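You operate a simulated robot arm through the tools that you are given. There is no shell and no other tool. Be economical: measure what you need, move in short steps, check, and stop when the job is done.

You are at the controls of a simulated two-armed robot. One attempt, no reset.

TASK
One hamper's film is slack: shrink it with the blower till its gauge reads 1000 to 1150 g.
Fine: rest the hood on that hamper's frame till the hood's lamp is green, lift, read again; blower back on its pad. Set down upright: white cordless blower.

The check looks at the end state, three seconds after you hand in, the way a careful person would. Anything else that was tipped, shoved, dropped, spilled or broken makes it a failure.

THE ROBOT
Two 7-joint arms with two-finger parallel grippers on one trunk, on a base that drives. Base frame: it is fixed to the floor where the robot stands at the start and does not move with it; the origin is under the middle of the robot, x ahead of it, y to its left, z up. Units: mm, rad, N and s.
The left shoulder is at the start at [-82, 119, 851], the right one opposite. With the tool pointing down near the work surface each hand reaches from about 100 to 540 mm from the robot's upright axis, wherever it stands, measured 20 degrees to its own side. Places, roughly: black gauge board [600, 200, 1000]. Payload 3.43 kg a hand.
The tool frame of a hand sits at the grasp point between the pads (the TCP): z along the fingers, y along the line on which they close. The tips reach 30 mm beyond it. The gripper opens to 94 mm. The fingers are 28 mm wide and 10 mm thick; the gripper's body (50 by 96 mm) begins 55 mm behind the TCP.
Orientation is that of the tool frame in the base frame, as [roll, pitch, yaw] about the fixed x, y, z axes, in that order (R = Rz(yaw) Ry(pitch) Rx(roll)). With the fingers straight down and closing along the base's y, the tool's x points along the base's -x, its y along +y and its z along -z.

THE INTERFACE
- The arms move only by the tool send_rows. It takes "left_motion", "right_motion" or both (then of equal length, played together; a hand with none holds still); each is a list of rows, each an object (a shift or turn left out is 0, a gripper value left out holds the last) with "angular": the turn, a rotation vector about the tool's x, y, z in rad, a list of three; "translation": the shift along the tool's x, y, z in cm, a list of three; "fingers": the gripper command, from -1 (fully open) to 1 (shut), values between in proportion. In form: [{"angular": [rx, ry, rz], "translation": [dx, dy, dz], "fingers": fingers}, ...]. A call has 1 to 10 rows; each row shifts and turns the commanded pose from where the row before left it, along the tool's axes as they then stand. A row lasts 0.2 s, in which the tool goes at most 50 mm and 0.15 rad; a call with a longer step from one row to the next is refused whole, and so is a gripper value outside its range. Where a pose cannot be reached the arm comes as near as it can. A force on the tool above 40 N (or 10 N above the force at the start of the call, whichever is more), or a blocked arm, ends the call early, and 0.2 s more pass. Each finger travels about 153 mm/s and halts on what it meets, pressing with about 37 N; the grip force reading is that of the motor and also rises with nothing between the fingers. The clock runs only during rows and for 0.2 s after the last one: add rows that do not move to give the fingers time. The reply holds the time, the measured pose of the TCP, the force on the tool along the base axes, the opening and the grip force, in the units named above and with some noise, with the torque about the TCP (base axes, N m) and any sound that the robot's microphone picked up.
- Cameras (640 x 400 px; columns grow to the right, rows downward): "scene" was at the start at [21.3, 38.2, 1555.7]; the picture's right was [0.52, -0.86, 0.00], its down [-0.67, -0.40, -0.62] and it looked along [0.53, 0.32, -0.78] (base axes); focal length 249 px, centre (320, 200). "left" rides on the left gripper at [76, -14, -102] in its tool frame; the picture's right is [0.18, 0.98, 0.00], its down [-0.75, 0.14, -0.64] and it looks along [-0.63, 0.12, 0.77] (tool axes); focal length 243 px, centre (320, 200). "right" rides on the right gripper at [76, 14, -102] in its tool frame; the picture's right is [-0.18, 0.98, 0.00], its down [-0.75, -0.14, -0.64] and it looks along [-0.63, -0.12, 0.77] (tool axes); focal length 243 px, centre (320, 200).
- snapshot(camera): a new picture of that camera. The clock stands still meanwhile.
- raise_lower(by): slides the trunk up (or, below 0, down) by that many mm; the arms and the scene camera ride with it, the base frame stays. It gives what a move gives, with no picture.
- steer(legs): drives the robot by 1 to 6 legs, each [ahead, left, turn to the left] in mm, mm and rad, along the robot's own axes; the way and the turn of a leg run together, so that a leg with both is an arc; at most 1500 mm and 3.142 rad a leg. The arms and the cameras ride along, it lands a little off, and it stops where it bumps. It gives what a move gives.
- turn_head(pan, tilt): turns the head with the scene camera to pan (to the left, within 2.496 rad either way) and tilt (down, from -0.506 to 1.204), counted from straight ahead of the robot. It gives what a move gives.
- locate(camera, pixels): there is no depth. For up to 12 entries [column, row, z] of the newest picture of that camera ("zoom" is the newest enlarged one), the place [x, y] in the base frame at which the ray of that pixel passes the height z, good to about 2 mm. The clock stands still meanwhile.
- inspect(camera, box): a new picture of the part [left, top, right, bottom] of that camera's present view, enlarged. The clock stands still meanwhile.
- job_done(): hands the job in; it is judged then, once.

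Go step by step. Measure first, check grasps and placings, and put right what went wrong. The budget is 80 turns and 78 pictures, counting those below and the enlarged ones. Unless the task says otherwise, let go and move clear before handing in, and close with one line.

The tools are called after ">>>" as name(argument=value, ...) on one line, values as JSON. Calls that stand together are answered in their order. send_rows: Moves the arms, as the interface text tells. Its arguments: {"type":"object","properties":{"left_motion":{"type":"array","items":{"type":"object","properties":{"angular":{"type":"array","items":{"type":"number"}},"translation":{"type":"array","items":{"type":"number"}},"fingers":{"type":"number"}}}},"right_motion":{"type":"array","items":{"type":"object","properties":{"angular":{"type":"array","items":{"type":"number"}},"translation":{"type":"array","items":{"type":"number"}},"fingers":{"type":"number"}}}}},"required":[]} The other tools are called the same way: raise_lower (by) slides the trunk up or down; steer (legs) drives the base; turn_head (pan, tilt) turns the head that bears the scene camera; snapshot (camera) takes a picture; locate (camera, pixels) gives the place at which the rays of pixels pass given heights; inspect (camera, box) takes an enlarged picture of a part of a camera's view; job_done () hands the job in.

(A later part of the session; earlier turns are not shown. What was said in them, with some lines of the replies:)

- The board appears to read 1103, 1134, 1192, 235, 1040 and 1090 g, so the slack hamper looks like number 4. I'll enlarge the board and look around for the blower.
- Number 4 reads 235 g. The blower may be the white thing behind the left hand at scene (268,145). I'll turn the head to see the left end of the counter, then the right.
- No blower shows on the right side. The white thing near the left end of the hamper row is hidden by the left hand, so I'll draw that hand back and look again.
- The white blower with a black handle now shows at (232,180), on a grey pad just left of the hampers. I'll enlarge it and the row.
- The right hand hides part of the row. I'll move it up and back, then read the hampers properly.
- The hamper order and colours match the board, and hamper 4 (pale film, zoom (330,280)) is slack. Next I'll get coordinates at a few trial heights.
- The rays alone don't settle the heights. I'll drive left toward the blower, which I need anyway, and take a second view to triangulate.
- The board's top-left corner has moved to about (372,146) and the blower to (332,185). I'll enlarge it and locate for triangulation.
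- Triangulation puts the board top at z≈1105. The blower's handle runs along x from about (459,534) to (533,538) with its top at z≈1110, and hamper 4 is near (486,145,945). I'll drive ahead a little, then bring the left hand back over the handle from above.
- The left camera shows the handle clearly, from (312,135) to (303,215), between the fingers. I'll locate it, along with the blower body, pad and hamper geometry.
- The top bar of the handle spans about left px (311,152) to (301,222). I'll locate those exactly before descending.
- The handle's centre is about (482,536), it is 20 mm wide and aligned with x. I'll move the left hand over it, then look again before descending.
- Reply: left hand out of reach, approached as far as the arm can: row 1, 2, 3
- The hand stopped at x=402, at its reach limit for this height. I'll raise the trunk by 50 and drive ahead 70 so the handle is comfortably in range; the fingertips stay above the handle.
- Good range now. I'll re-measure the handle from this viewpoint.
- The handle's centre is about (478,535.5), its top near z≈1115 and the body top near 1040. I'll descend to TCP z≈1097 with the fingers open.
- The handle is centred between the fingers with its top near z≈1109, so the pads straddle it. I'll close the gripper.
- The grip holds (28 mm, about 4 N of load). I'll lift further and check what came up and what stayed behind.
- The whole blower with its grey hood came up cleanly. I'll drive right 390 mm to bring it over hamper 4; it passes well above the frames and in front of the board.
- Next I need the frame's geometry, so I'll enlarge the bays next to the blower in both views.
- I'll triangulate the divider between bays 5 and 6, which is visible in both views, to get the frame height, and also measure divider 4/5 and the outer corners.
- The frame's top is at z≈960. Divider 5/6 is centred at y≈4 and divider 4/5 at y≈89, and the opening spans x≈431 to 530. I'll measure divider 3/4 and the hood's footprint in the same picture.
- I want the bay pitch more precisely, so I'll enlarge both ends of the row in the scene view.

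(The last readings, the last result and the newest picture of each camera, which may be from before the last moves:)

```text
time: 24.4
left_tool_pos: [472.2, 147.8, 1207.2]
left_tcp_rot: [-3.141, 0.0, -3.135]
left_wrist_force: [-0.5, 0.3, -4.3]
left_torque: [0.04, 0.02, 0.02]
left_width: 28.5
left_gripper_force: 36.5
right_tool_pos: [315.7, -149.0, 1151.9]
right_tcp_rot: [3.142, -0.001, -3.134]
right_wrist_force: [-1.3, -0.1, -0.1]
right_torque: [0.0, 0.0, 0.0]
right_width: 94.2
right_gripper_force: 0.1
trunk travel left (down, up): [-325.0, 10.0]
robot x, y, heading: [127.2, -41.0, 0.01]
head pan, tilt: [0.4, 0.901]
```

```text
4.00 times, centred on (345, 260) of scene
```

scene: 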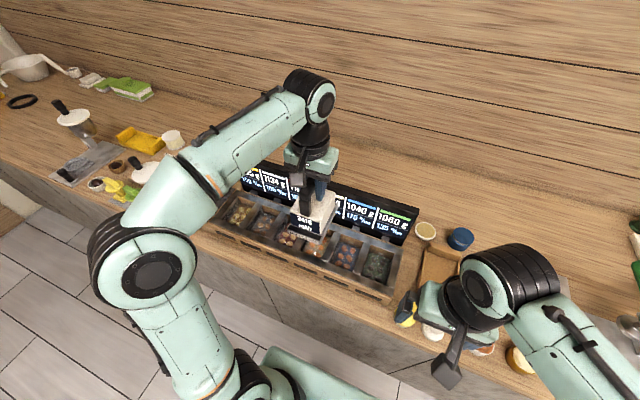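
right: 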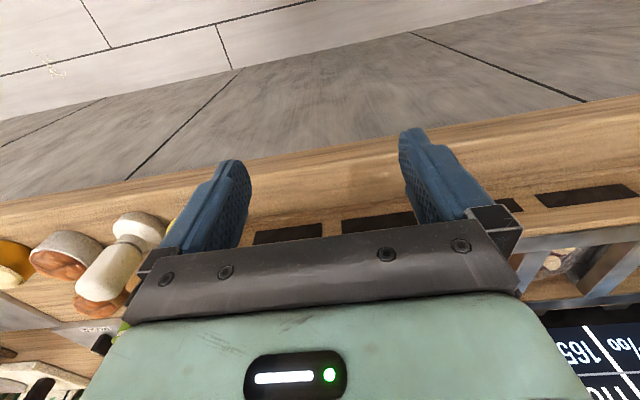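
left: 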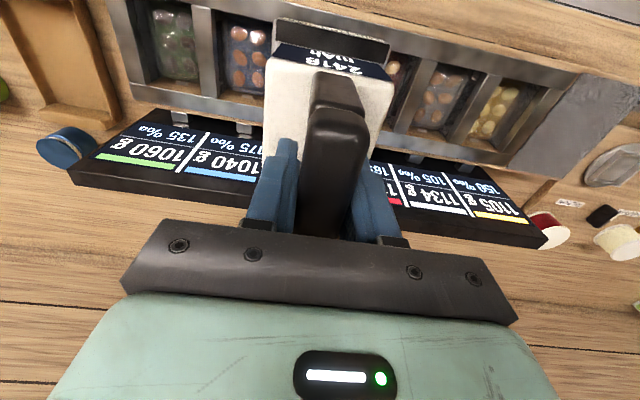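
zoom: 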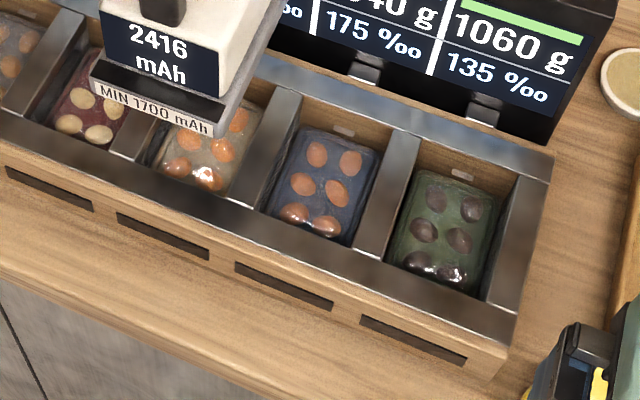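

The hood's footprint is y ±45 about the TCP, with its front edge 58 mm ahead of the TCP toward the robot. Now I'll locate the near ends of the dividers.

>>> locate(camera="scene", pixels=[[242, 226.4, 960], [268.2, 237.6, 960], [295.8, 248.8, 960], [296.5, 249.25, 960], [325.75, 260.25, 960], [357, 274, 960], [391.25, 287, 960], [224.5, 219.6, 960], [340, 284.5, 960], [322, 276, 960], [375, 239.5, 960], [355, 231, 960]])

```text
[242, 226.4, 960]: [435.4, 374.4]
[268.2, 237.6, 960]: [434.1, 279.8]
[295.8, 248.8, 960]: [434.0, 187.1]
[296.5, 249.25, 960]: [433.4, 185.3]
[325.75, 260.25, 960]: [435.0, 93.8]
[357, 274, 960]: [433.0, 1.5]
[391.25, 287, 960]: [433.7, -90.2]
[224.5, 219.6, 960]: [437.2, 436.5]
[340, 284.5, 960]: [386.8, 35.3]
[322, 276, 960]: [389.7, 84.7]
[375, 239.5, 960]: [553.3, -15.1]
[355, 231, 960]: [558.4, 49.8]
```

The divider pitch is 93 mm, so bay 4 is centred at y≈140 with an opening of x 433 to 531. I'll align the TCP to (479,140) and lower toward the frame.

>>> send_rows(left_motion=[{"translation": [-0.7, -0.75, 1]}, {"translation": [0, 0, 2]}, {"translation": [0, 0, 2]}, {"translation": [0, 0, 2]}, {"translation": [0, 0, 1.5]}, {}])

>>> inspect(camera="scene", box=[260, 180, 380, 290])

>>> inspect(camera="left", box=[220, 0, 440, 130])

```text
time: 25.8
left_tool_pos: [479.4, 139.9, 1121.9]
left_tcp_rot: [3.141, 0.0, -3.134]
left_wrist_force: [0.0, 0.0, -5.1]
left_torque: [-0.01, 0.01, 0.0]
left_width: 28.3
left_gripper_force: 36.9
right_tool_pos: [315.4, -147.3, 1151.9]
right_tcp_rot: [3.141, 0.001, -3.135]
right_wrist_force: [-0.5, -0.2, 0.2]
right_torque: [-0.01, -0.03, 0.01]
right_width: 93.9
right_gripper_force: 0.1
trunk travel left (down, up): [-325.0, 10.0]
robot x, y, heading: [128.7, -39.0, 0.006]
head pan, tilt: [0.4, 0.901]
```

```text
3.64 times, centred on (320, 235) of scene
```

zoom: 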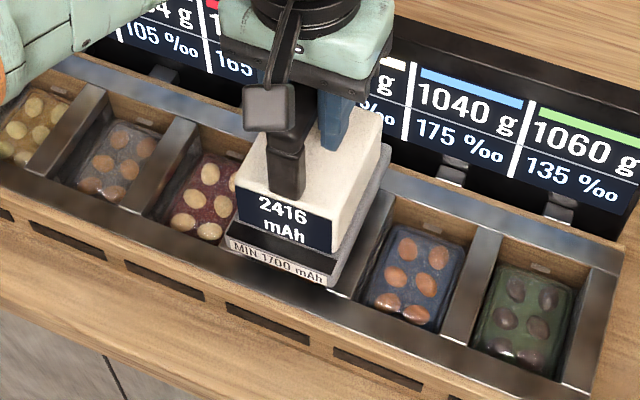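

```text
2.91 times, centred on (330, 65) of left
```

zoom: 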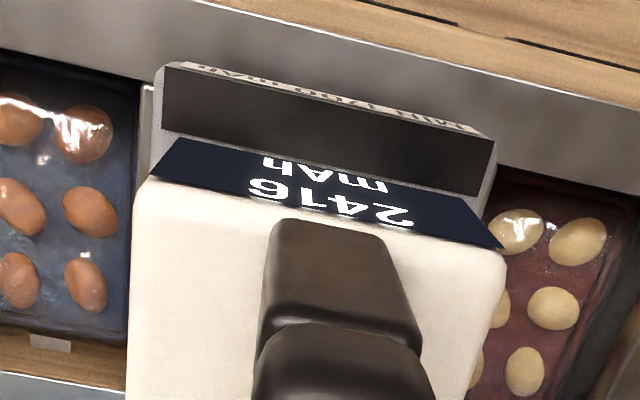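

Hood alignment over bay 4 looks right. I'll lower slowly until contact.

>>> send_rows(left_motion=[{"translation": [0, 0, 0.5]}, {"translation": [0, 0, 0.5]}, {"translation": [0, 0, 0.3]}, {"translation": [0, 0, 0.3]}, {"translation": [0, 0, 0.3]}, {"translation": [0, 0, 0.2]}, {}])

>>> inspect(camera="scene", box=[270, 200, 370, 290])

```text
time: 27.4
left_tool_pos: [479.7, 139.8, 1100.3]
left_tcp_rot: [3.141, 0.0, -3.136]
left_wrist_force: [-0.2, 0.4, -4.6]
left_torque: [0.01, -0.03, 0.02]
left_width: 28.4
left_gripper_force: 37.1
right_tool_pos: [315.5, -147.2, 1152.2]
right_tcp_rot: [-3.141, 0.001, -3.137]
right_wrist_force: [0.0, 1.2, 0.3]
right_torque: [-0.02, 0.04, 0.0]
right_width: 93.9
right_gripper_force: 0.1
trunk travel left (down, up): [-325.0, 10.0]
robot x, y, heading: [128.4, -40.9, 0.011]
head pan, tilt: [0.4, 0.901]
```

```text
4.44 times, centred on (320, 245) of scene
```

zoom: 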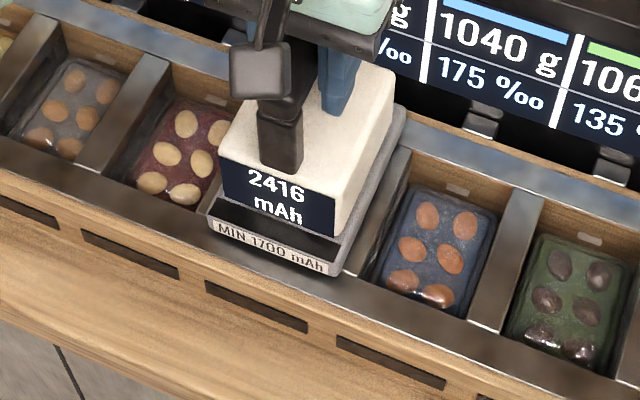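

No contact yet at 1100. I'll continue in 2 mm steps.

>>> send_rows(left_motion=[{"translation": [0, 0, 0.2]}, {"translation": [0, 0, 0.2]}, {}])

>>> send_rows(left_motion=[{"translation": [0, 0, 0.15]}, {}])

>>> inspect(camera="scene", box=[270, 200, 370, 290])

```text
time: 28.2
left_tool_pos: [480.3, 140.0, 1096.4]
left_tcp_rot: [3.141, 0.0, -3.134]
left_wrist_force: [0.2, 0.1, -1.2]
left_torque: [-0.01, 0.05, 0.02]
left_width: 28.3
left_gripper_force: 37.3
right_tool_pos: [316.1, -147.1, 1150.7]
right_tcp_rot: [-3.141, 0.0, -3.136]
right_wrist_force: [0.2, 0.2, 0.2]
right_torque: [0.0, 0.01, 0.0]
right_width: 94.1
right_gripper_force: 0.2
trunk travel left (down, up): [-325.0, 10.0]
robot x, y, heading: [130.3, -41.4, 0.004]
head pan, tilt: [0.4, 0.901]
```

```text
time: 28.8
left_tool_pos: [479.9, 140.7, 1097.7]
left_tcp_rot: [-3.141, 0.004, -3.135]
left_wrist_force: [1.8, 3.6, 17.6]
left_torque: [0.01, 1.12, -0.04]
left_width: 28.2
left_gripper_force: 36.6
right_tool_pos: [315.4, -147.1, 1151.9]
right_tcp_rot: [-3.141, 0.001, -3.133]
right_wrist_force: [0.7, -0.3, -0.2]
right_torque: [-0.04, -0.03, 0.04]
right_width: 93.7
right_gripper_force: 0.0
trunk travel left (down, up): [-325.0, 10.0]
robot x, y, heading: [127.1, -38.4, 0.006]
head pan, tilt: [0.4, 0.901]
```

```text
4.44 times, centred on (320, 245) of scene
```

zoom: 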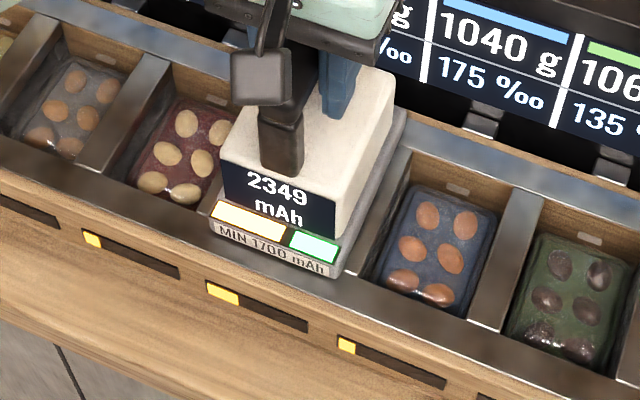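

Contact is made: the lamp strip shows amber and a green segment, the battery reads 2349 mAh, and the heat bars have started (largest under bay 4). The lamp is green, so I'll lift now and read, since undershoot can be repeated.

>>> send_rows(left_motion=[{"translation": [0, 0, -1]}, {"translation": [0, 0, -3]}, {"translation": [0, 0, -3]}])

>>> snapshot(camera="scene")

>>> inspect(camera="scene", box=[230, 160, 430, 300])

```text
time: 29.6
left_tool_pos: [479.6, 140.2, 1166.0]
left_tcp_rot: [-3.141, 0.0, -3.135]
left_wrist_force: [0.0, 0.0, -4.9]
left_torque: [0.0, 0.0, 0.01]
left_width: 28.2
left_gripper_force: 37.2
right_tool_pos: [317.4, -148.4, 1151.6]
right_tcp_rot: [3.141, 0.0, -3.136]
right_wrist_force: [0.0, -0.5, 0.0]
right_torque: [-0.03, 0.02, 0.04]
right_width: 94.0
right_gripper_force: 0.0
trunk travel left (down, up): [-325.0, 10.0]
robot x, y, heading: [127.6, -38.0, 0.012]
head pan, tilt: [0.4, 0.901]
```

```text
31 pictures are left
```

scene: 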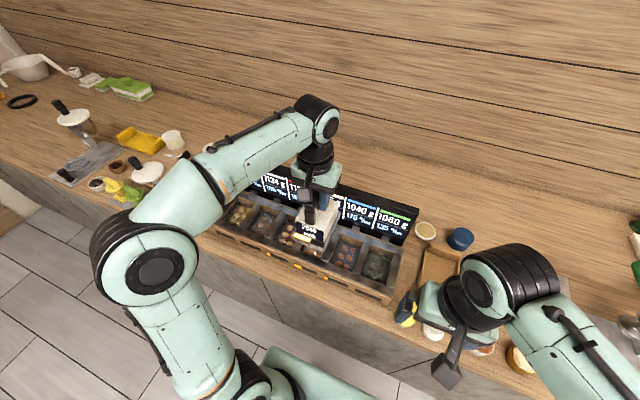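

```text
2.86 times, centred on (330, 230) of scene
```

zoom: 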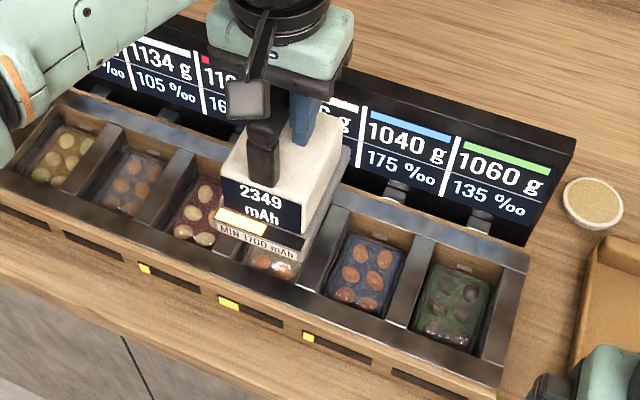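

The blower hides gauge 4, where I can only see "6 g". I'll shift it left, above the frames, to read.

>>> send_rows(left_motion=[{"translation": [1, 3, -2]}, {"translation": [1, 4, -1]}, {"translation": [1, 4, 0]}, {"translation": [1, 4, 0]}, {"translation": [1, 4, 0]}])

>>> inspect(camera="scene", box=[230, 150, 430, 290])

```text
time: 30.8
left_tool_pos: [428.3, 330.5, 1195.2]
left_tcp_rot: [-3.141, -0.001, -3.136]
left_wrist_force: [-0.1, 0.0, -3.8]
left_torque: [0.0, 0.0, 0.01]
left_width: 28.4
left_gripper_force: 36.9
right_tool_pos: [315.8, -146.2, 1151.5]
right_tcp_rot: [-3.141, -0.001, -3.135]
right_wrist_force: [-0.2, 1.4, -0.2]
right_torque: [-0.03, 0.02, -0.02]
right_width: 94.0
right_gripper_force: 0.0
trunk travel left (down, up): [-325.0, 10.0]
robot x, y, heading: [125.3, -40.8, 0.006]
head pan, tilt: [0.4, 0.901]
```

```text
2.86 times, centred on (330, 220) of scene
```

zoom: 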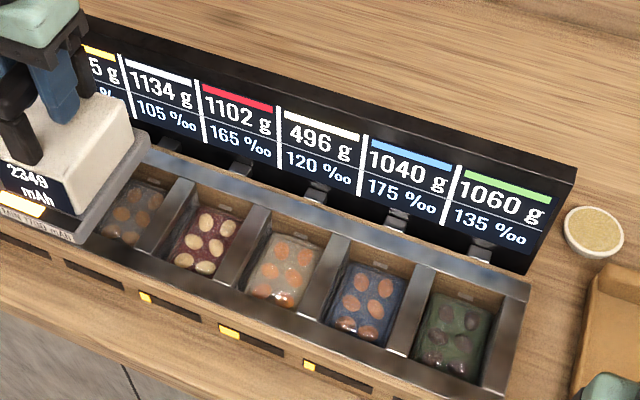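

Gauge 4 now reads 496 g, and neighbours 1102 and 1040 are unchanged. The heat bars under bays 3 to 5 show some fill, so I'll wait a few seconds to see whether they fade before the second dose.

>>> send_rows(left_motion=[{}, {}, {}, {}, {}, {}, {}, {}, {}, {}])

>>> send_rows(left_motion=[{}, {}, {}, {}, {}, {}, {}, {}, {}, {}])

>>> inspect(camera="scene", box=[230, 150, 430, 290])

```text
time: 33.0
left_tool_pos: [430.3, 329.6, 1195.7]
left_tcp_rot: [-3.141, -0.001, -3.135]
left_wrist_force: [0.1, -0.4, -4.9]
left_torque: [-0.01, -0.01, 0.0]
left_width: 28.2
left_gripper_force: 36.9
right_tool_pos: [316.9, -147.9, 1152.8]
right_tcp_rot: [3.141, 0.0, -3.134]
right_wrist_force: [-0.3, -0.6, -0.4]
right_torque: [0.0, 0.0, 0.04]
right_width: 93.9
right_gripper_force: 0.2
trunk travel left (down, up): [-325.0, 10.0]
robot x, y, heading: [124.1, -38.4, 0.007]
head pan, tilt: [0.4, 0.901]
```

```text
time: 35.2
left_tool_pos: [428.9, 329.4, 1195.4]
left_tcp_rot: [-3.141, 0.001, -3.135]
left_wrist_force: [0.0, 0.0, -3.9]
left_torque: [0.01, 0.03, 0.0]
left_width: 28.0
left_gripper_force: 37.1
right_tool_pos: [316.9, -146.2, 1150.8]
right_tcp_rot: [3.141, 0.001, -3.135]
right_wrist_force: [-0.2, -0.5, -0.4]
right_torque: [0.01, -0.01, 0.01]
right_width: 93.8
right_gripper_force: 0.1
trunk travel left (down, up): [-325.0, 10.0]
robot x, y, heading: [130.1, -37.7, 0.009]
head pan, tilt: [0.4, 0.901]
```

```text
2.86 times, centred on (330, 220) of scene
```

zoom: 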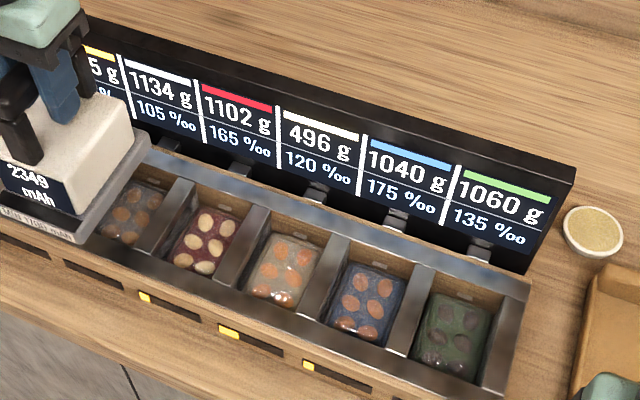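

The hood lamp is now dark and the bars are fading slowly; the gauge holds at 496. I'll return over bay 4 and take the second dose.

>>> send_rows(left_motion=[{"translation": [-1, -4, 0]}, {"translation": [-1, -4, 0]}, {"translation": [-1, -4, 0]}, {"translation": [-1, -4, 1]}, {"translation": [-1, -3, 2]}, {"translation": [0, 0, 2.5]}, {"translation": [0, 0, 2]}, {"translation": [0, 0, 1]}, {}])

>>> inspect(camera="scene", box=[230, 190, 390, 300])

```text
time: 37.2
left_tool_pos: [480.8, 139.4, 1109.3]
left_tcp_rot: [-3.14, -0.002, -3.135]
left_wrist_force: [0.3, -0.4, -4.1]
left_torque: [0.04, -0.04, 0.01]
left_width: 27.8
left_gripper_force: 36.5
right_tool_pos: [315.6, -148.0, 1151.4]
right_tcp_rot: [3.141, -0.001, -3.135]
right_wrist_force: [0.5, -0.6, 1.1]
right_torque: [0.02, -0.02, -0.01]
right_width: 94.1
right_gripper_force: 0.1
trunk travel left (down, up): [-325.0, 10.0]
robot x, y, heading: [129.9, -35.0, 0.008]
head pan, tilt: [0.4, 0.901]
```

```text
3.64 times, centred on (310, 245) of scene
```

zoom: 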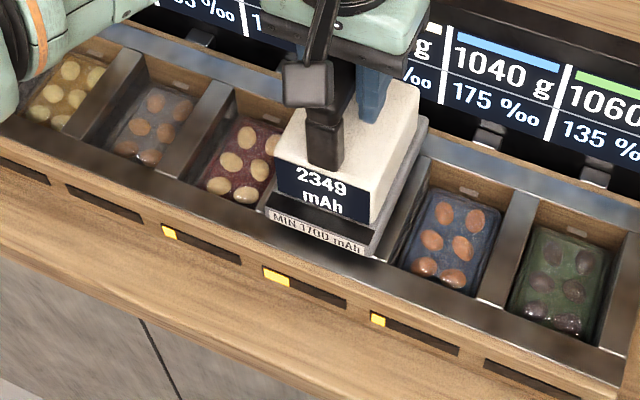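

Still aligned. I'll lower the last 13 mm to contact and check the lamp.

>>> send_rows(left_motion=[{"translation": [0, 0, 0.8]}, {"translation": [0, 0, 0.5]}, {"translation": [0, 0, 0.15]}, {}])

>>> inspect(camera="scene", box=[270, 200, 370, 290])

```text
time: 38.2
left_tool_pos: [479.7, 140.3, 1098.1]
left_tcp_rot: [-3.141, 0.003, -3.133]
left_wrist_force: [-2.1, -0.5, 3.9]
left_torque: [0.0, -0.36, 0.01]
left_width: 27.9
left_gripper_force: 36.6
right_tool_pos: [316.7, -148.0, 1151.4]
right_tcp_rot: [3.141, 0.0, -3.134]
right_wrist_force: [0.5, 0.1, -0.5]
right_torque: [0.02, 0.05, -0.01]
right_width: 93.8
right_gripper_force: 0.1
trunk travel left (down, up): [-325.0, 10.0]
robot x, y, heading: [130.9, -40.6, 0.002]
head pan, tilt: [0.4, 0.901]
```

```text
4.44 times, centred on (320, 245) of scene
```

zoom: 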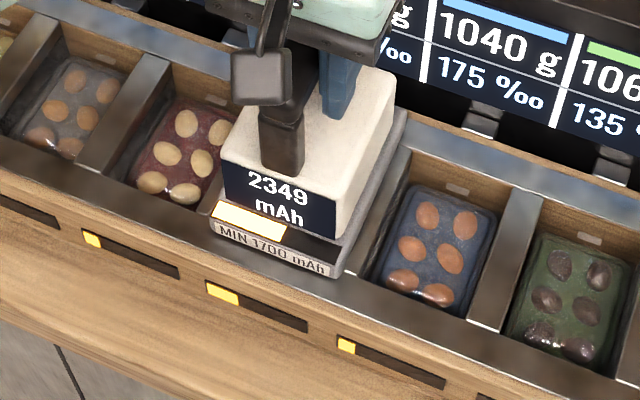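

Only the amber segment is lit so far, so it is seated but not green. I'll hold 0.4 s and look.

>>> send_rows(left_motion=[{}])

>>> inspect(camera="scene", box=[270, 200, 370, 290])

```text
time: 38.6
left_tool_pos: [481.5, 140.0, 1096.9]
left_tcp_rot: [3.141, 0.003, -3.134]
left_wrist_force: [-1.1, 0.1, 7.5]
left_torque: [-0.04, -0.45, 0.01]
left_width: 28.1
left_gripper_force: 37.1
right_tool_pos: [315.6, -147.1, 1152.7]
right_tcp_rot: [-3.141, 0.001, -3.134]
right_wrist_force: [-0.1, 0.5, 0.0]
right_torque: [0.01, 0.02, 0.0]
right_width: 94.2
right_gripper_force: 0.1
trunk travel left (down, up): [-325.0, 10.0]
robot x, y, heading: [126.8, -39.1, 0.005]
head pan, tilt: [0.4, 0.901]
```

```text
4.44 times, centred on (320, 245) of scene
```

zoom: 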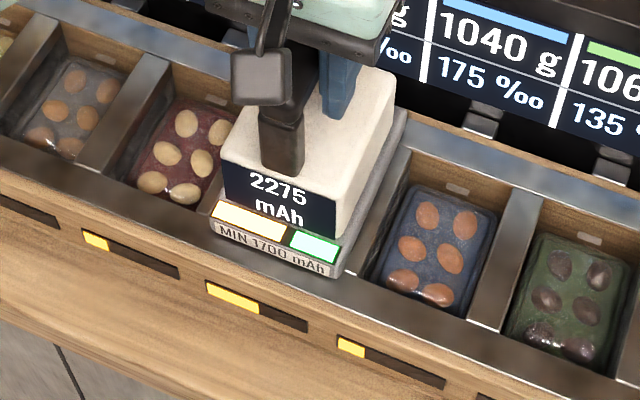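

The lamp is green and the battery reads 2275 (−74). I'll lift and read the gauge.

>>> send_rows(left_motion=[{"translation": [0, 0, -1.5]}, {"translation": [0, 0, -3]}, {"translation": [0, 0, -3]}, {"translation": [1, 3, -2]}, {"translation": [1, 4, -1]}, {"translation": [1, 4, 0]}, {"translation": [1, 4, 0]}, {"translation": [1, 4, 0]}])

>>> inspect(camera="scene", box=[230, 150, 430, 290])

```text
time: 40.4
left_tool_pos: [429.7, 329.9, 1201.1]
left_tcp_rot: [-3.14, -0.001, -3.138]
left_wrist_force: [0.0, 0.0, -5.1]
left_torque: [-0.02, 0.05, 0.0]
left_width: 28.3
left_gripper_force: 36.5
right_tool_pos: [316.4, -146.1, 1152.5]
right_tcp_rot: [3.141, 0.0, -3.133]
right_wrist_force: [0.4, 0.3, 0.1]
right_torque: [0.0, -0.01, -0.01]
right_width: 93.9
right_gripper_force: 0.1
trunk travel left (down, up): [-325.0, 10.0]
robot x, y, heading: [132.1, -37.0, 0.004]
head pan, tilt: [0.4, 0.901]
```

```text
2.86 times, centred on (330, 220) of scene
```

zoom: 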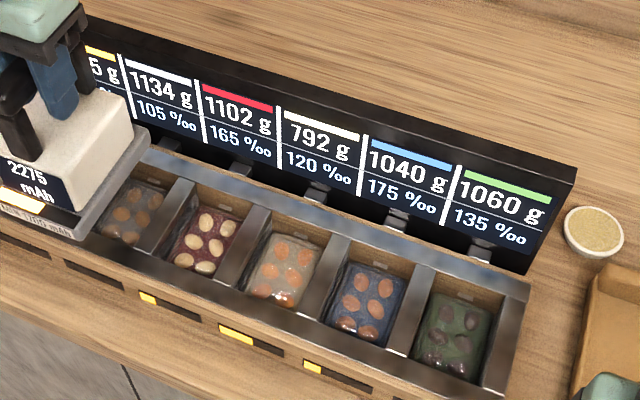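

Gauge 4 reads 792 g (+296), and the neighbours are unchanged. One more similar dose should give about 1060 to 1100 g. I'll let the bars fade about 4 s, then repeat.

>>> send_rows(left_motion=[{}, {}, {}, {}, {}, {}, {}, {}, {}, {}])

>>> send_rows(left_motion=[{}, {}, {}, {}, {}, {}, {}, {}, {}, {}])

>>> send_rows(left_motion=[{"translation": [-1, -4, 0]}, {"translation": [-1, -4, 0]}, {"translation": [-1, -4, 0]}, {"translation": [-1, -4, 1]}, {"translation": [-1, -3, 2]}, {"translation": [0, 0, 2.5]}, {"translation": [0, 0, 2]}, {"translation": [0, 0, 1.5]}, {}])

>>> inspect(camera="scene", box=[230, 190, 390, 300])

```text
time: 42.6
left_tool_pos: [429.6, 330.5, 1199.9]
left_tcp_rot: [3.14, -0.001, -3.135]
left_wrist_force: [-0.2, 0.8, -4.6]
left_torque: [0.01, -0.01, -0.03]
left_width: 28.1
left_gripper_force: 36.9
right_tool_pos: [318.1, -147.3, 1150.3]
right_tcp_rot: [-3.141, 0.0, -3.136]
right_wrist_force: [0.0, 0.9, 0.1]
right_torque: [-0.02, 0.0, 0.02]
right_width: 94.1
right_gripper_force: 0.1
trunk travel left (down, up): [-325.0, 10.0]
robot x, y, heading: [130.4, -40.0, 0.007]
head pan, tilt: [0.4, 0.901]
```

```text
time: 44.8
left_tool_pos: [430.3, 329.5, 1200.8]
left_tcp_rot: [-3.141, -0.001, -3.136]
left_wrist_force: [0.3, -0.3, -4.1]
left_torque: [0.0, 0.02, -0.01]
left_width: 28.0
left_gripper_force: 36.4
right_tool_pos: [316.0, -146.4, 1151.8]
right_tcp_rot: [-3.141, 0.0, -3.135]
right_wrist_force: [0.3, 0.6, 0.2]
right_torque: [0.01, 0.03, 0.01]
right_width: 93.8
right_gripper_force: 0.0
trunk travel left (down, up): [-325.0, 10.0]
robot x, y, heading: [132.1, -39.8, 0.008]
head pan, tilt: [0.4, 0.901]
```

```text
time: 46.8
left_tool_pos: [480.6, 139.7, 1111.2]
left_tcp_rot: [3.141, 0.002, -3.134]
left_wrist_force: [-0.7, 0.2, -4.9]
left_torque: [0.03, 0.04, -0.02]
left_width: 28.2
left_gripper_force: 37.1
right_tool_pos: [316.8, -147.7, 1151.9]
right_tcp_rot: [3.139, 0.0, -3.135]
right_wrist_force: [-0.4, -0.4, 0.2]
right_torque: [-0.03, -0.01, -0.03]
right_width: 93.9
right_gripper_force: 0.1
trunk travel left (down, up): [-325.0, 10.0]
robot x, y, heading: [127.5, -39.5, 0.008]
head pan, tilt: [0.4, 0.901]
```

```text
3.64 times, centred on (310, 245) of scene
```

zoom: 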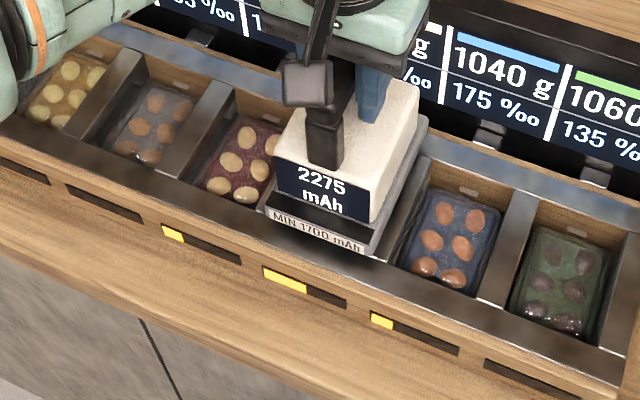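

The lamp is dark and it is aligned. I'll take the third dose with the same timing.

>>> send_rows(left_motion=[{"translation": [0, 0, 0.8]}, {"translation": [0, 0, 0.6]}, {"translation": [0, 0, 0.2]}, {}])

>>> inspect(camera="scene", box=[270, 200, 370, 290])

```text
time: 47.8
left_tool_pos: [480.9, 139.6, 1097.2]
left_tcp_rot: [-3.141, 0.005, -3.135]
left_wrist_force: [1.5, 2.1, 22.2]
left_torque: [0.04, 1.03, -0.02]
left_width: 28.5
left_gripper_force: 37.1
right_tool_pos: [314.8, -148.6, 1151.8]
right_tcp_rot: [-3.142, 0.002, -3.134]
right_wrist_force: [0.5, -0.3, -0.2]
right_torque: [0.01, -0.01, 0.0]
right_width: 94.0
right_gripper_force: 0.2
trunk travel left (down, up): [-325.0, 10.0]
robot x, y, heading: [128.7, -38.8, 0.007]
head pan, tilt: [0.4, 0.901]
```

```text
4.44 times, centred on (320, 245) of scene
```

zoom: 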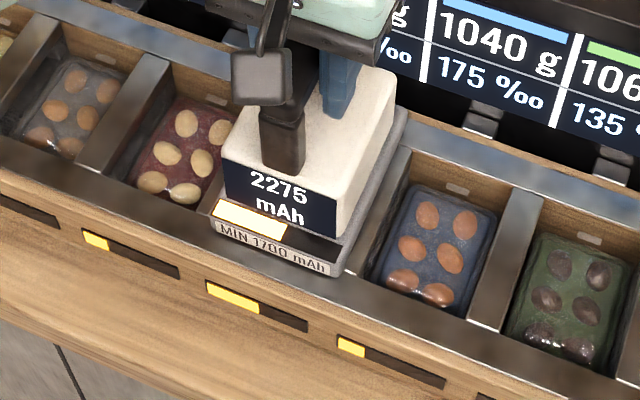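

Amber only again, so I'll hold the same 0.4 s and look.

>>> send_rows(left_motion=[{}])

>>> inspect(camera="scene", box=[270, 200, 370, 290])

```text
time: 48.2
left_tool_pos: [479.0, 140.4, 1096.2]
left_tcp_rot: [3.142, 0.005, -3.134]
left_wrist_force: [1.7, 2.3, 30.6]
left_torque: [-0.01, 0.83, 0.0]
left_width: 28.2
left_gripper_force: 36.6
right_tool_pos: [314.3, -147.4, 1152.1]
right_tcp_rot: [-3.141, 0.002, -3.135]
right_wrist_force: [-0.8, -0.2, -0.3]
right_torque: [0.03, 0.02, 0.02]
right_width: 93.9
right_gripper_force: 0.1
trunk travel left (down, up): [-325.0, 10.0]
robot x, y, heading: [126.5, -39.6, 0.009]
head pan, tilt: [0.4, 0.901]
```

```text
4.44 times, centred on (320, 245) of scene
```

zoom: 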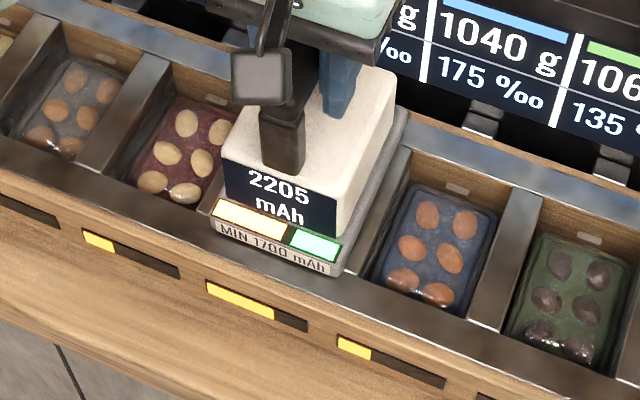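

Green, battery 2205. I'll lift and read.

>>> send_rows(left_motion=[{"translation": [0, 0, -1.5]}, {"translation": [0, 0, -3]}, {"translation": [0, 0, -3]}, {"translation": [1, 3, -2]}, {"translation": [1, 4, -1]}, {"translation": [1, 4, 0]}, {"translation": [1, 4, 0]}, {"translation": [1, 4, 0]}])

>>> inspect(camera="scene", box=[230, 150, 430, 290])

```text
time: 50.0
left_tool_pos: [428.6, 329.9, 1201.3]
left_tcp_rot: [-3.139, -0.001, -3.137]
left_wrist_force: [0.2, 0.0, -4.7]
left_torque: [0.01, 0.05, 0.01]
left_width: 28.2
left_gripper_force: 37.0
right_tool_pos: [316.2, -146.0, 1151.8]
right_tcp_rot: [-3.141, -0.002, -3.136]
right_wrist_force: [-0.6, -0.1, -0.5]
right_torque: [-0.03, -0.03, 0.0]
right_width: 94.0
right_gripper_force: 0.0
trunk travel left (down, up): [-325.0, 10.0]
robot x, y, heading: [129.7, -38.0, 0.003]
head pan, tilt: [0.4, 0.901]
```

```text
2.86 times, centred on (330, 220) of scene
```

zoom: 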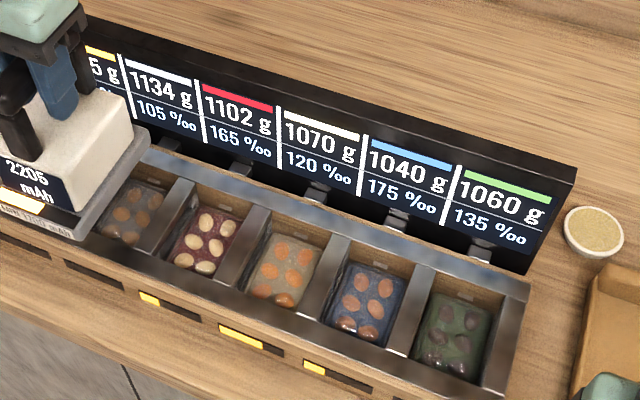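

Gauge 4 reads 1070 g, within 1000 to 1150, and the neighbours are unchanged. Now the blower goes back to its pad: I'll bring the hand back in front of the robot, then drive left 390.

>>> send_rows(left_motion=[{"translation": [0, -4, 0]}, {"translation": [0, -4, 0]}, {"translation": [0, -4, 0]}, {"translation": [0, -4, 0]}, {"translation": [-2, -2.4, 0]}, {}])

>>> steer(legs=[[0, 390, 0]])

>>> snapshot(camera="left")

>>> inspect(camera="scene", box=[260, 140, 440, 270])

```text
time: 51.4
left_tool_pos: [450.4, 145.5, 1200.2]
left_tcp_rot: [3.141, 0.0, -3.134]
left_wrist_force: [0.3, 0.1, -4.9]
left_torque: [0.04, 0.0, -0.03]
left_width: 28.1
left_gripper_force: 36.8
right_tool_pos: [316.2, -147.6, 1151.6]
right_tcp_rot: [3.14, 0.001, -3.134]
right_wrist_force: [-0.5, 0.0, 0.2]
right_torque: [0.0, -0.01, 0.01]
right_width: 94.0
right_gripper_force: 0.0
trunk travel left (down, up): [-325.0, 10.0]
robot x, y, heading: [128.3, -41.8, 0.004]
head pan, tilt: [0.4, 0.901]
```

```text
time: 55.4
left_tool_pos: [448.1, 528.7, 1200.9]
left_tcp_rot: [3.141, 0.0, -3.136]
left_wrist_force: [-0.3, -0.6, -4.7]
left_torque: [0.01, 0.04, -0.01]
left_width: 28.0
left_gripper_force: 37.0
right_tool_pos: [313.6, 235.8, 1152.1]
right_tcp_rot: [3.141, 0.0, -3.138]
right_wrist_force: [0.2, 0.7, -0.6]
right_torque: [0.05, -0.01, -0.02]
right_width: 93.8
right_gripper_force: 0.0
trunk travel left (down, up): [-325.0, 10.0]
robot x, y, heading: [129.6, 341.1, 0.007]
head pan, tilt: [0.4, 0.901]
```

```text
19 pictures are left
```

left: 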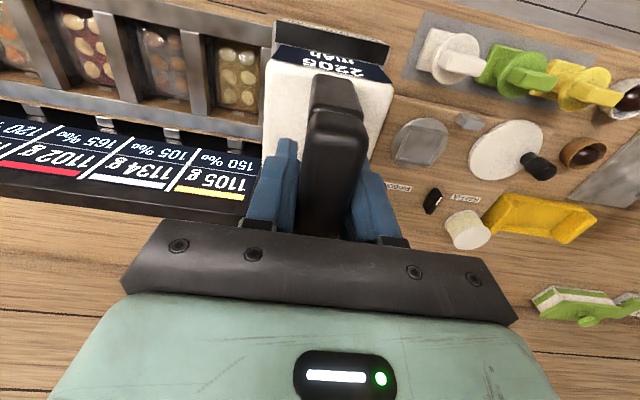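

```text
3.08 times, centred on (350, 205) of scene
```

zoom: 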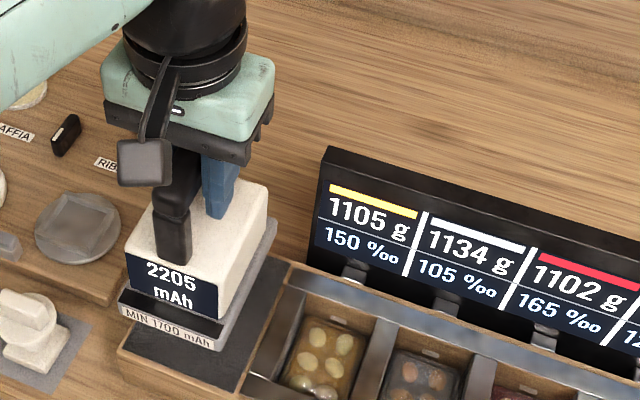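

The hand is at (448,529). I'll shift to (477,535.5), the pick-up position, and lower to just above the pad.

>>> send_rows(left_motion=[{"translation": [-2.9, 0.67, 0]}, {"translation": [0, 0, 2]}, {"translation": [0, 0, 2.5]}, {"translation": [0, 0, 2]}, {"translation": [0, 0, 1.5]}, {}])

>>> inspect(camera="scene", box=[270, 170, 390, 270])

```text
time: 56.8
left_tool_pos: [476.8, 534.9, 1120.2]
left_tcp_rot: [-3.141, 0.001, -3.135]
left_wrist_force: [0.5, 0.7, -4.2]
left_torque: [0.0, 0.0, -0.02]
left_width: 28.4
left_gripper_force: 36.4
right_tool_pos: [315.0, 236.1, 1150.8]
right_tcp_rot: [3.141, 0.0, -3.137]
right_wrist_force: [-0.1, -0.2, 0.0]
right_torque: [-0.02, -0.04, 0.02]
right_width: 94.1
right_gripper_force: 0.1
trunk travel left (down, up): [-325.0, 10.0]
robot x, y, heading: [126.9, 345.4, 0.001]
head pan, tilt: [0.4, 0.901]
```

```text
4.00 times, centred on (330, 220) of scene
```

zoom: 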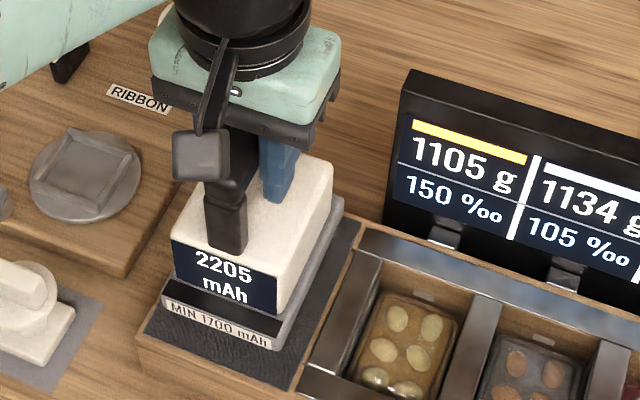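

It lines up with the pad. I'll lower to contact.

>>> send_rows(left_motion=[{"translation": [0, 0, 1]}, {"translation": [0, 0, 0.7]}, {"translation": [0, 0, 0.3]}, {"translation": [0, 0, 0.2]}, {"translation": [0, 0, 0.1]}, {}])

>>> inspect(camera="scene", box=[270, 170, 390, 270])

```text
time: 58.2
left_tool_pos: [477.0, 534.8, 1097.1]
left_tcp_rot: [3.139, 0.001, -3.139]
left_wrist_force: [-0.7, 0.1, -2.1]
left_torque: [-0.01, -0.11, 0.03]
left_width: 28.2
left_gripper_force: 37.1
right_tool_pos: [314.9, 236.8, 1151.7]
right_tcp_rot: [-3.141, -0.002, -3.134]
right_wrist_force: [0.8, 0.3, -0.2]
right_torque: [0.02, 0.02, -0.03]
right_width: 94.3
right_gripper_force: 0.0
trunk travel left (down, up): [-325.0, 10.0]
robot x, y, heading: [124.6, 343.3, 0.001]
head pan, tilt: [0.4, 0.901]
```

```text
4.00 times, centred on (330, 220) of scene
```

zoom: 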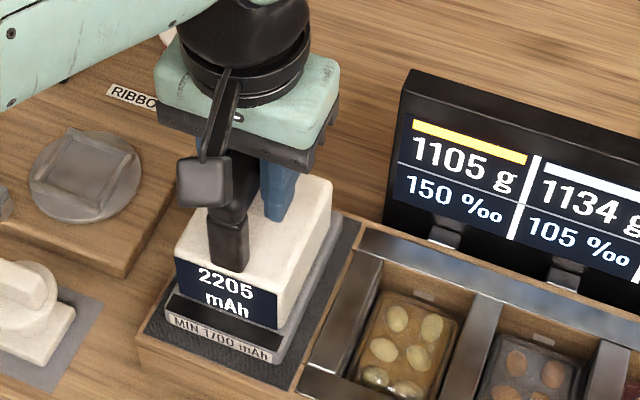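

The weight is partly taken by the pad (−2 N). I'll press 1 mm more to seat it fully, then open gently and rise clear.

>>> send_rows(left_motion=[{"translation": [0, 0, 0.06]}, {}])

>>> send_rows(left_motion=[{"fingers": 0.2}, {"fingers": -0.2}, {"fingers": -0.6}, {"fingers": -0.6}, {}])

>>> inspect(camera="scene", box=[270, 170, 390, 270])

```text
time: 58.8
left_tool_pos: [476.0, 534.3, 1098.3]
left_tcp_rot: [3.141, 0.002, -3.137]
left_wrist_force: [-1.1, 2.0, 2.5]
left_torque: [0.02, -0.34, 0.06]
left_width: 28.2
left_gripper_force: 37.0
right_tool_pos: [314.6, 236.7, 1151.0]
right_tcp_rot: [3.141, 0.001, -3.137]
right_wrist_force: [0.2, -0.2, -0.6]
right_torque: [0.01, 0.03, 0.01]
right_width: 94.0
right_gripper_force: 0.0
trunk travel left (down, up): [-325.0, 10.0]
robot x, y, heading: [127.6, 344.6, 0.003]
head pan, tilt: [0.4, 0.901]
```

```text
time: 60.0
left_tool_pos: [476.8, 533.2, 1098.0]
left_tcp_rot: [3.141, 0.001, -3.137]
left_wrist_force: [-0.4, 0.5, 0.4]
left_torque: [0.03, 0.0, 0.02]
left_width: 75.0
left_gripper_force: 0.0
right_tool_pos: [313.4, 234.9, 1151.3]
right_tcp_rot: [3.141, -0.002, -3.136]
right_wrist_force: [-0.2, 0.2, -0.3]
right_torque: [-0.02, 0.01, 0.0]
right_width: 94.2
right_gripper_force: 0.0
trunk travel left (down, up): [-325.0, 10.0]
robot x, y, heading: [125.5, 343.2, 0.006]
head pan, tilt: [0.4, 0.901]
```

```text
4.00 times, centred on (330, 220) of scene
```

zoom: 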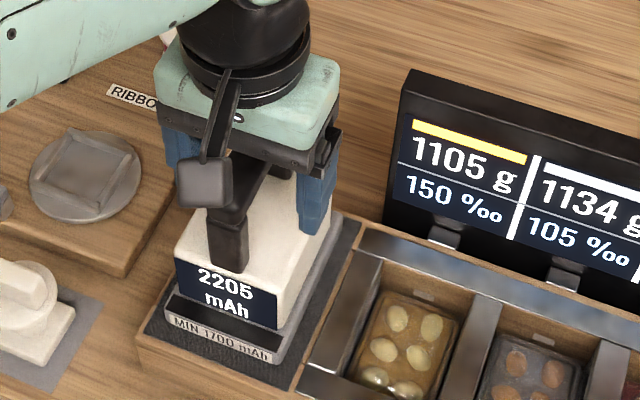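

The blower stands free on its pad. I'll rise straight up and back away, then take final pictures.

>>> send_rows(left_motion=[{"translation": [0, 0, -2]}, {"translation": [0, 0, -4]}, {"translation": [0, 0, -4]}, {"translation": [0, 0, -3]}, {"translation": [4, 0, 0]}, {"translation": [4, 0, 0]}, {"translation": [4, 0, 0]}, {"translation": [4, 0, 0]}, {"translation": [4, 0, 0]}, {}])

>>> snapshot(camera="scene")

>>> inspect(camera="scene", box=[280, 140, 420, 250])

>>> inspect(camera="scene", box=[370, 140, 620, 290])

```text
time: 62.2
left_tool_pos: [278.1, 532.4, 1227.8]
left_tcp_rot: [3.141, 0.001, -3.137]
left_wrist_force: [0.1, 0.0, -0.2]
left_torque: [0.01, -0.02, 0.05]
left_width: 75.4
left_gripper_force: 0.1
right_tool_pos: [314.3, 236.8, 1151.0]
right_tcp_rot: [3.142, 0.001, -3.136]
right_wrist_force: [0.9, 0.5, 0.0]
right_torque: [-0.01, -0.02, -0.01]
right_width: 93.9
right_gripper_force: 0.1
trunk travel left (down, up): [-325.0, 10.0]
robot x, y, heading: [130.6, 345.3, 0.002]
head pan, tilt: [0.4, 0.901]
```

```text
14 pictures are left
```

scene: 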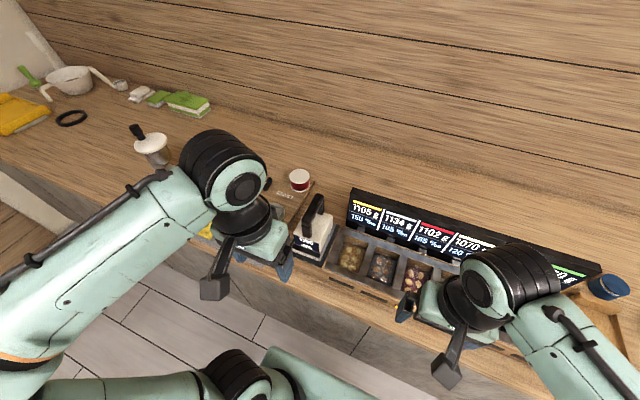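

```text
3.64 times, centred on (350, 195) of scene
```

zoom: 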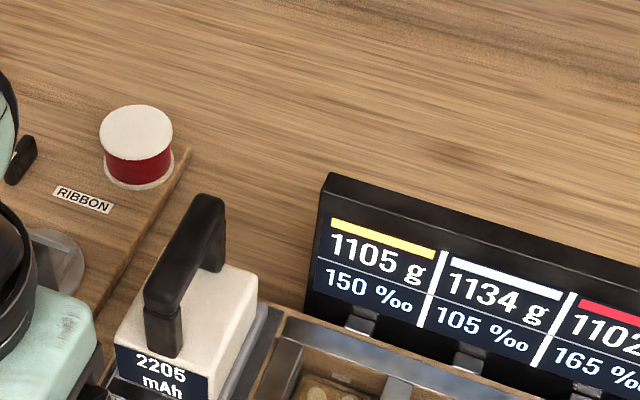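

```text
2.56 times, centred on (495, 215) of scene
```

zoom: 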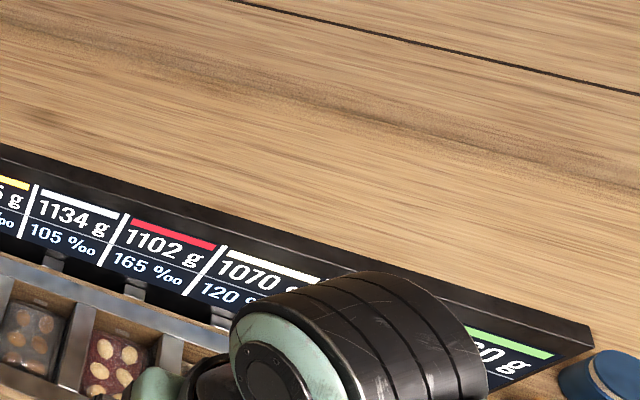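

The blower stands upright on its pad at (313,228) reading 2205 mAh, gauge 4 holds at 1070 g, and both hands are clear. I'm handing in.

>>> job_done()

```text
The job is handed in.
```

Hamper 4's film is shrunk to 1070 g (target 1000 to 1150), the other gauges I could read are unchanged, and the white blower is back upright on its pad with both hands clear.
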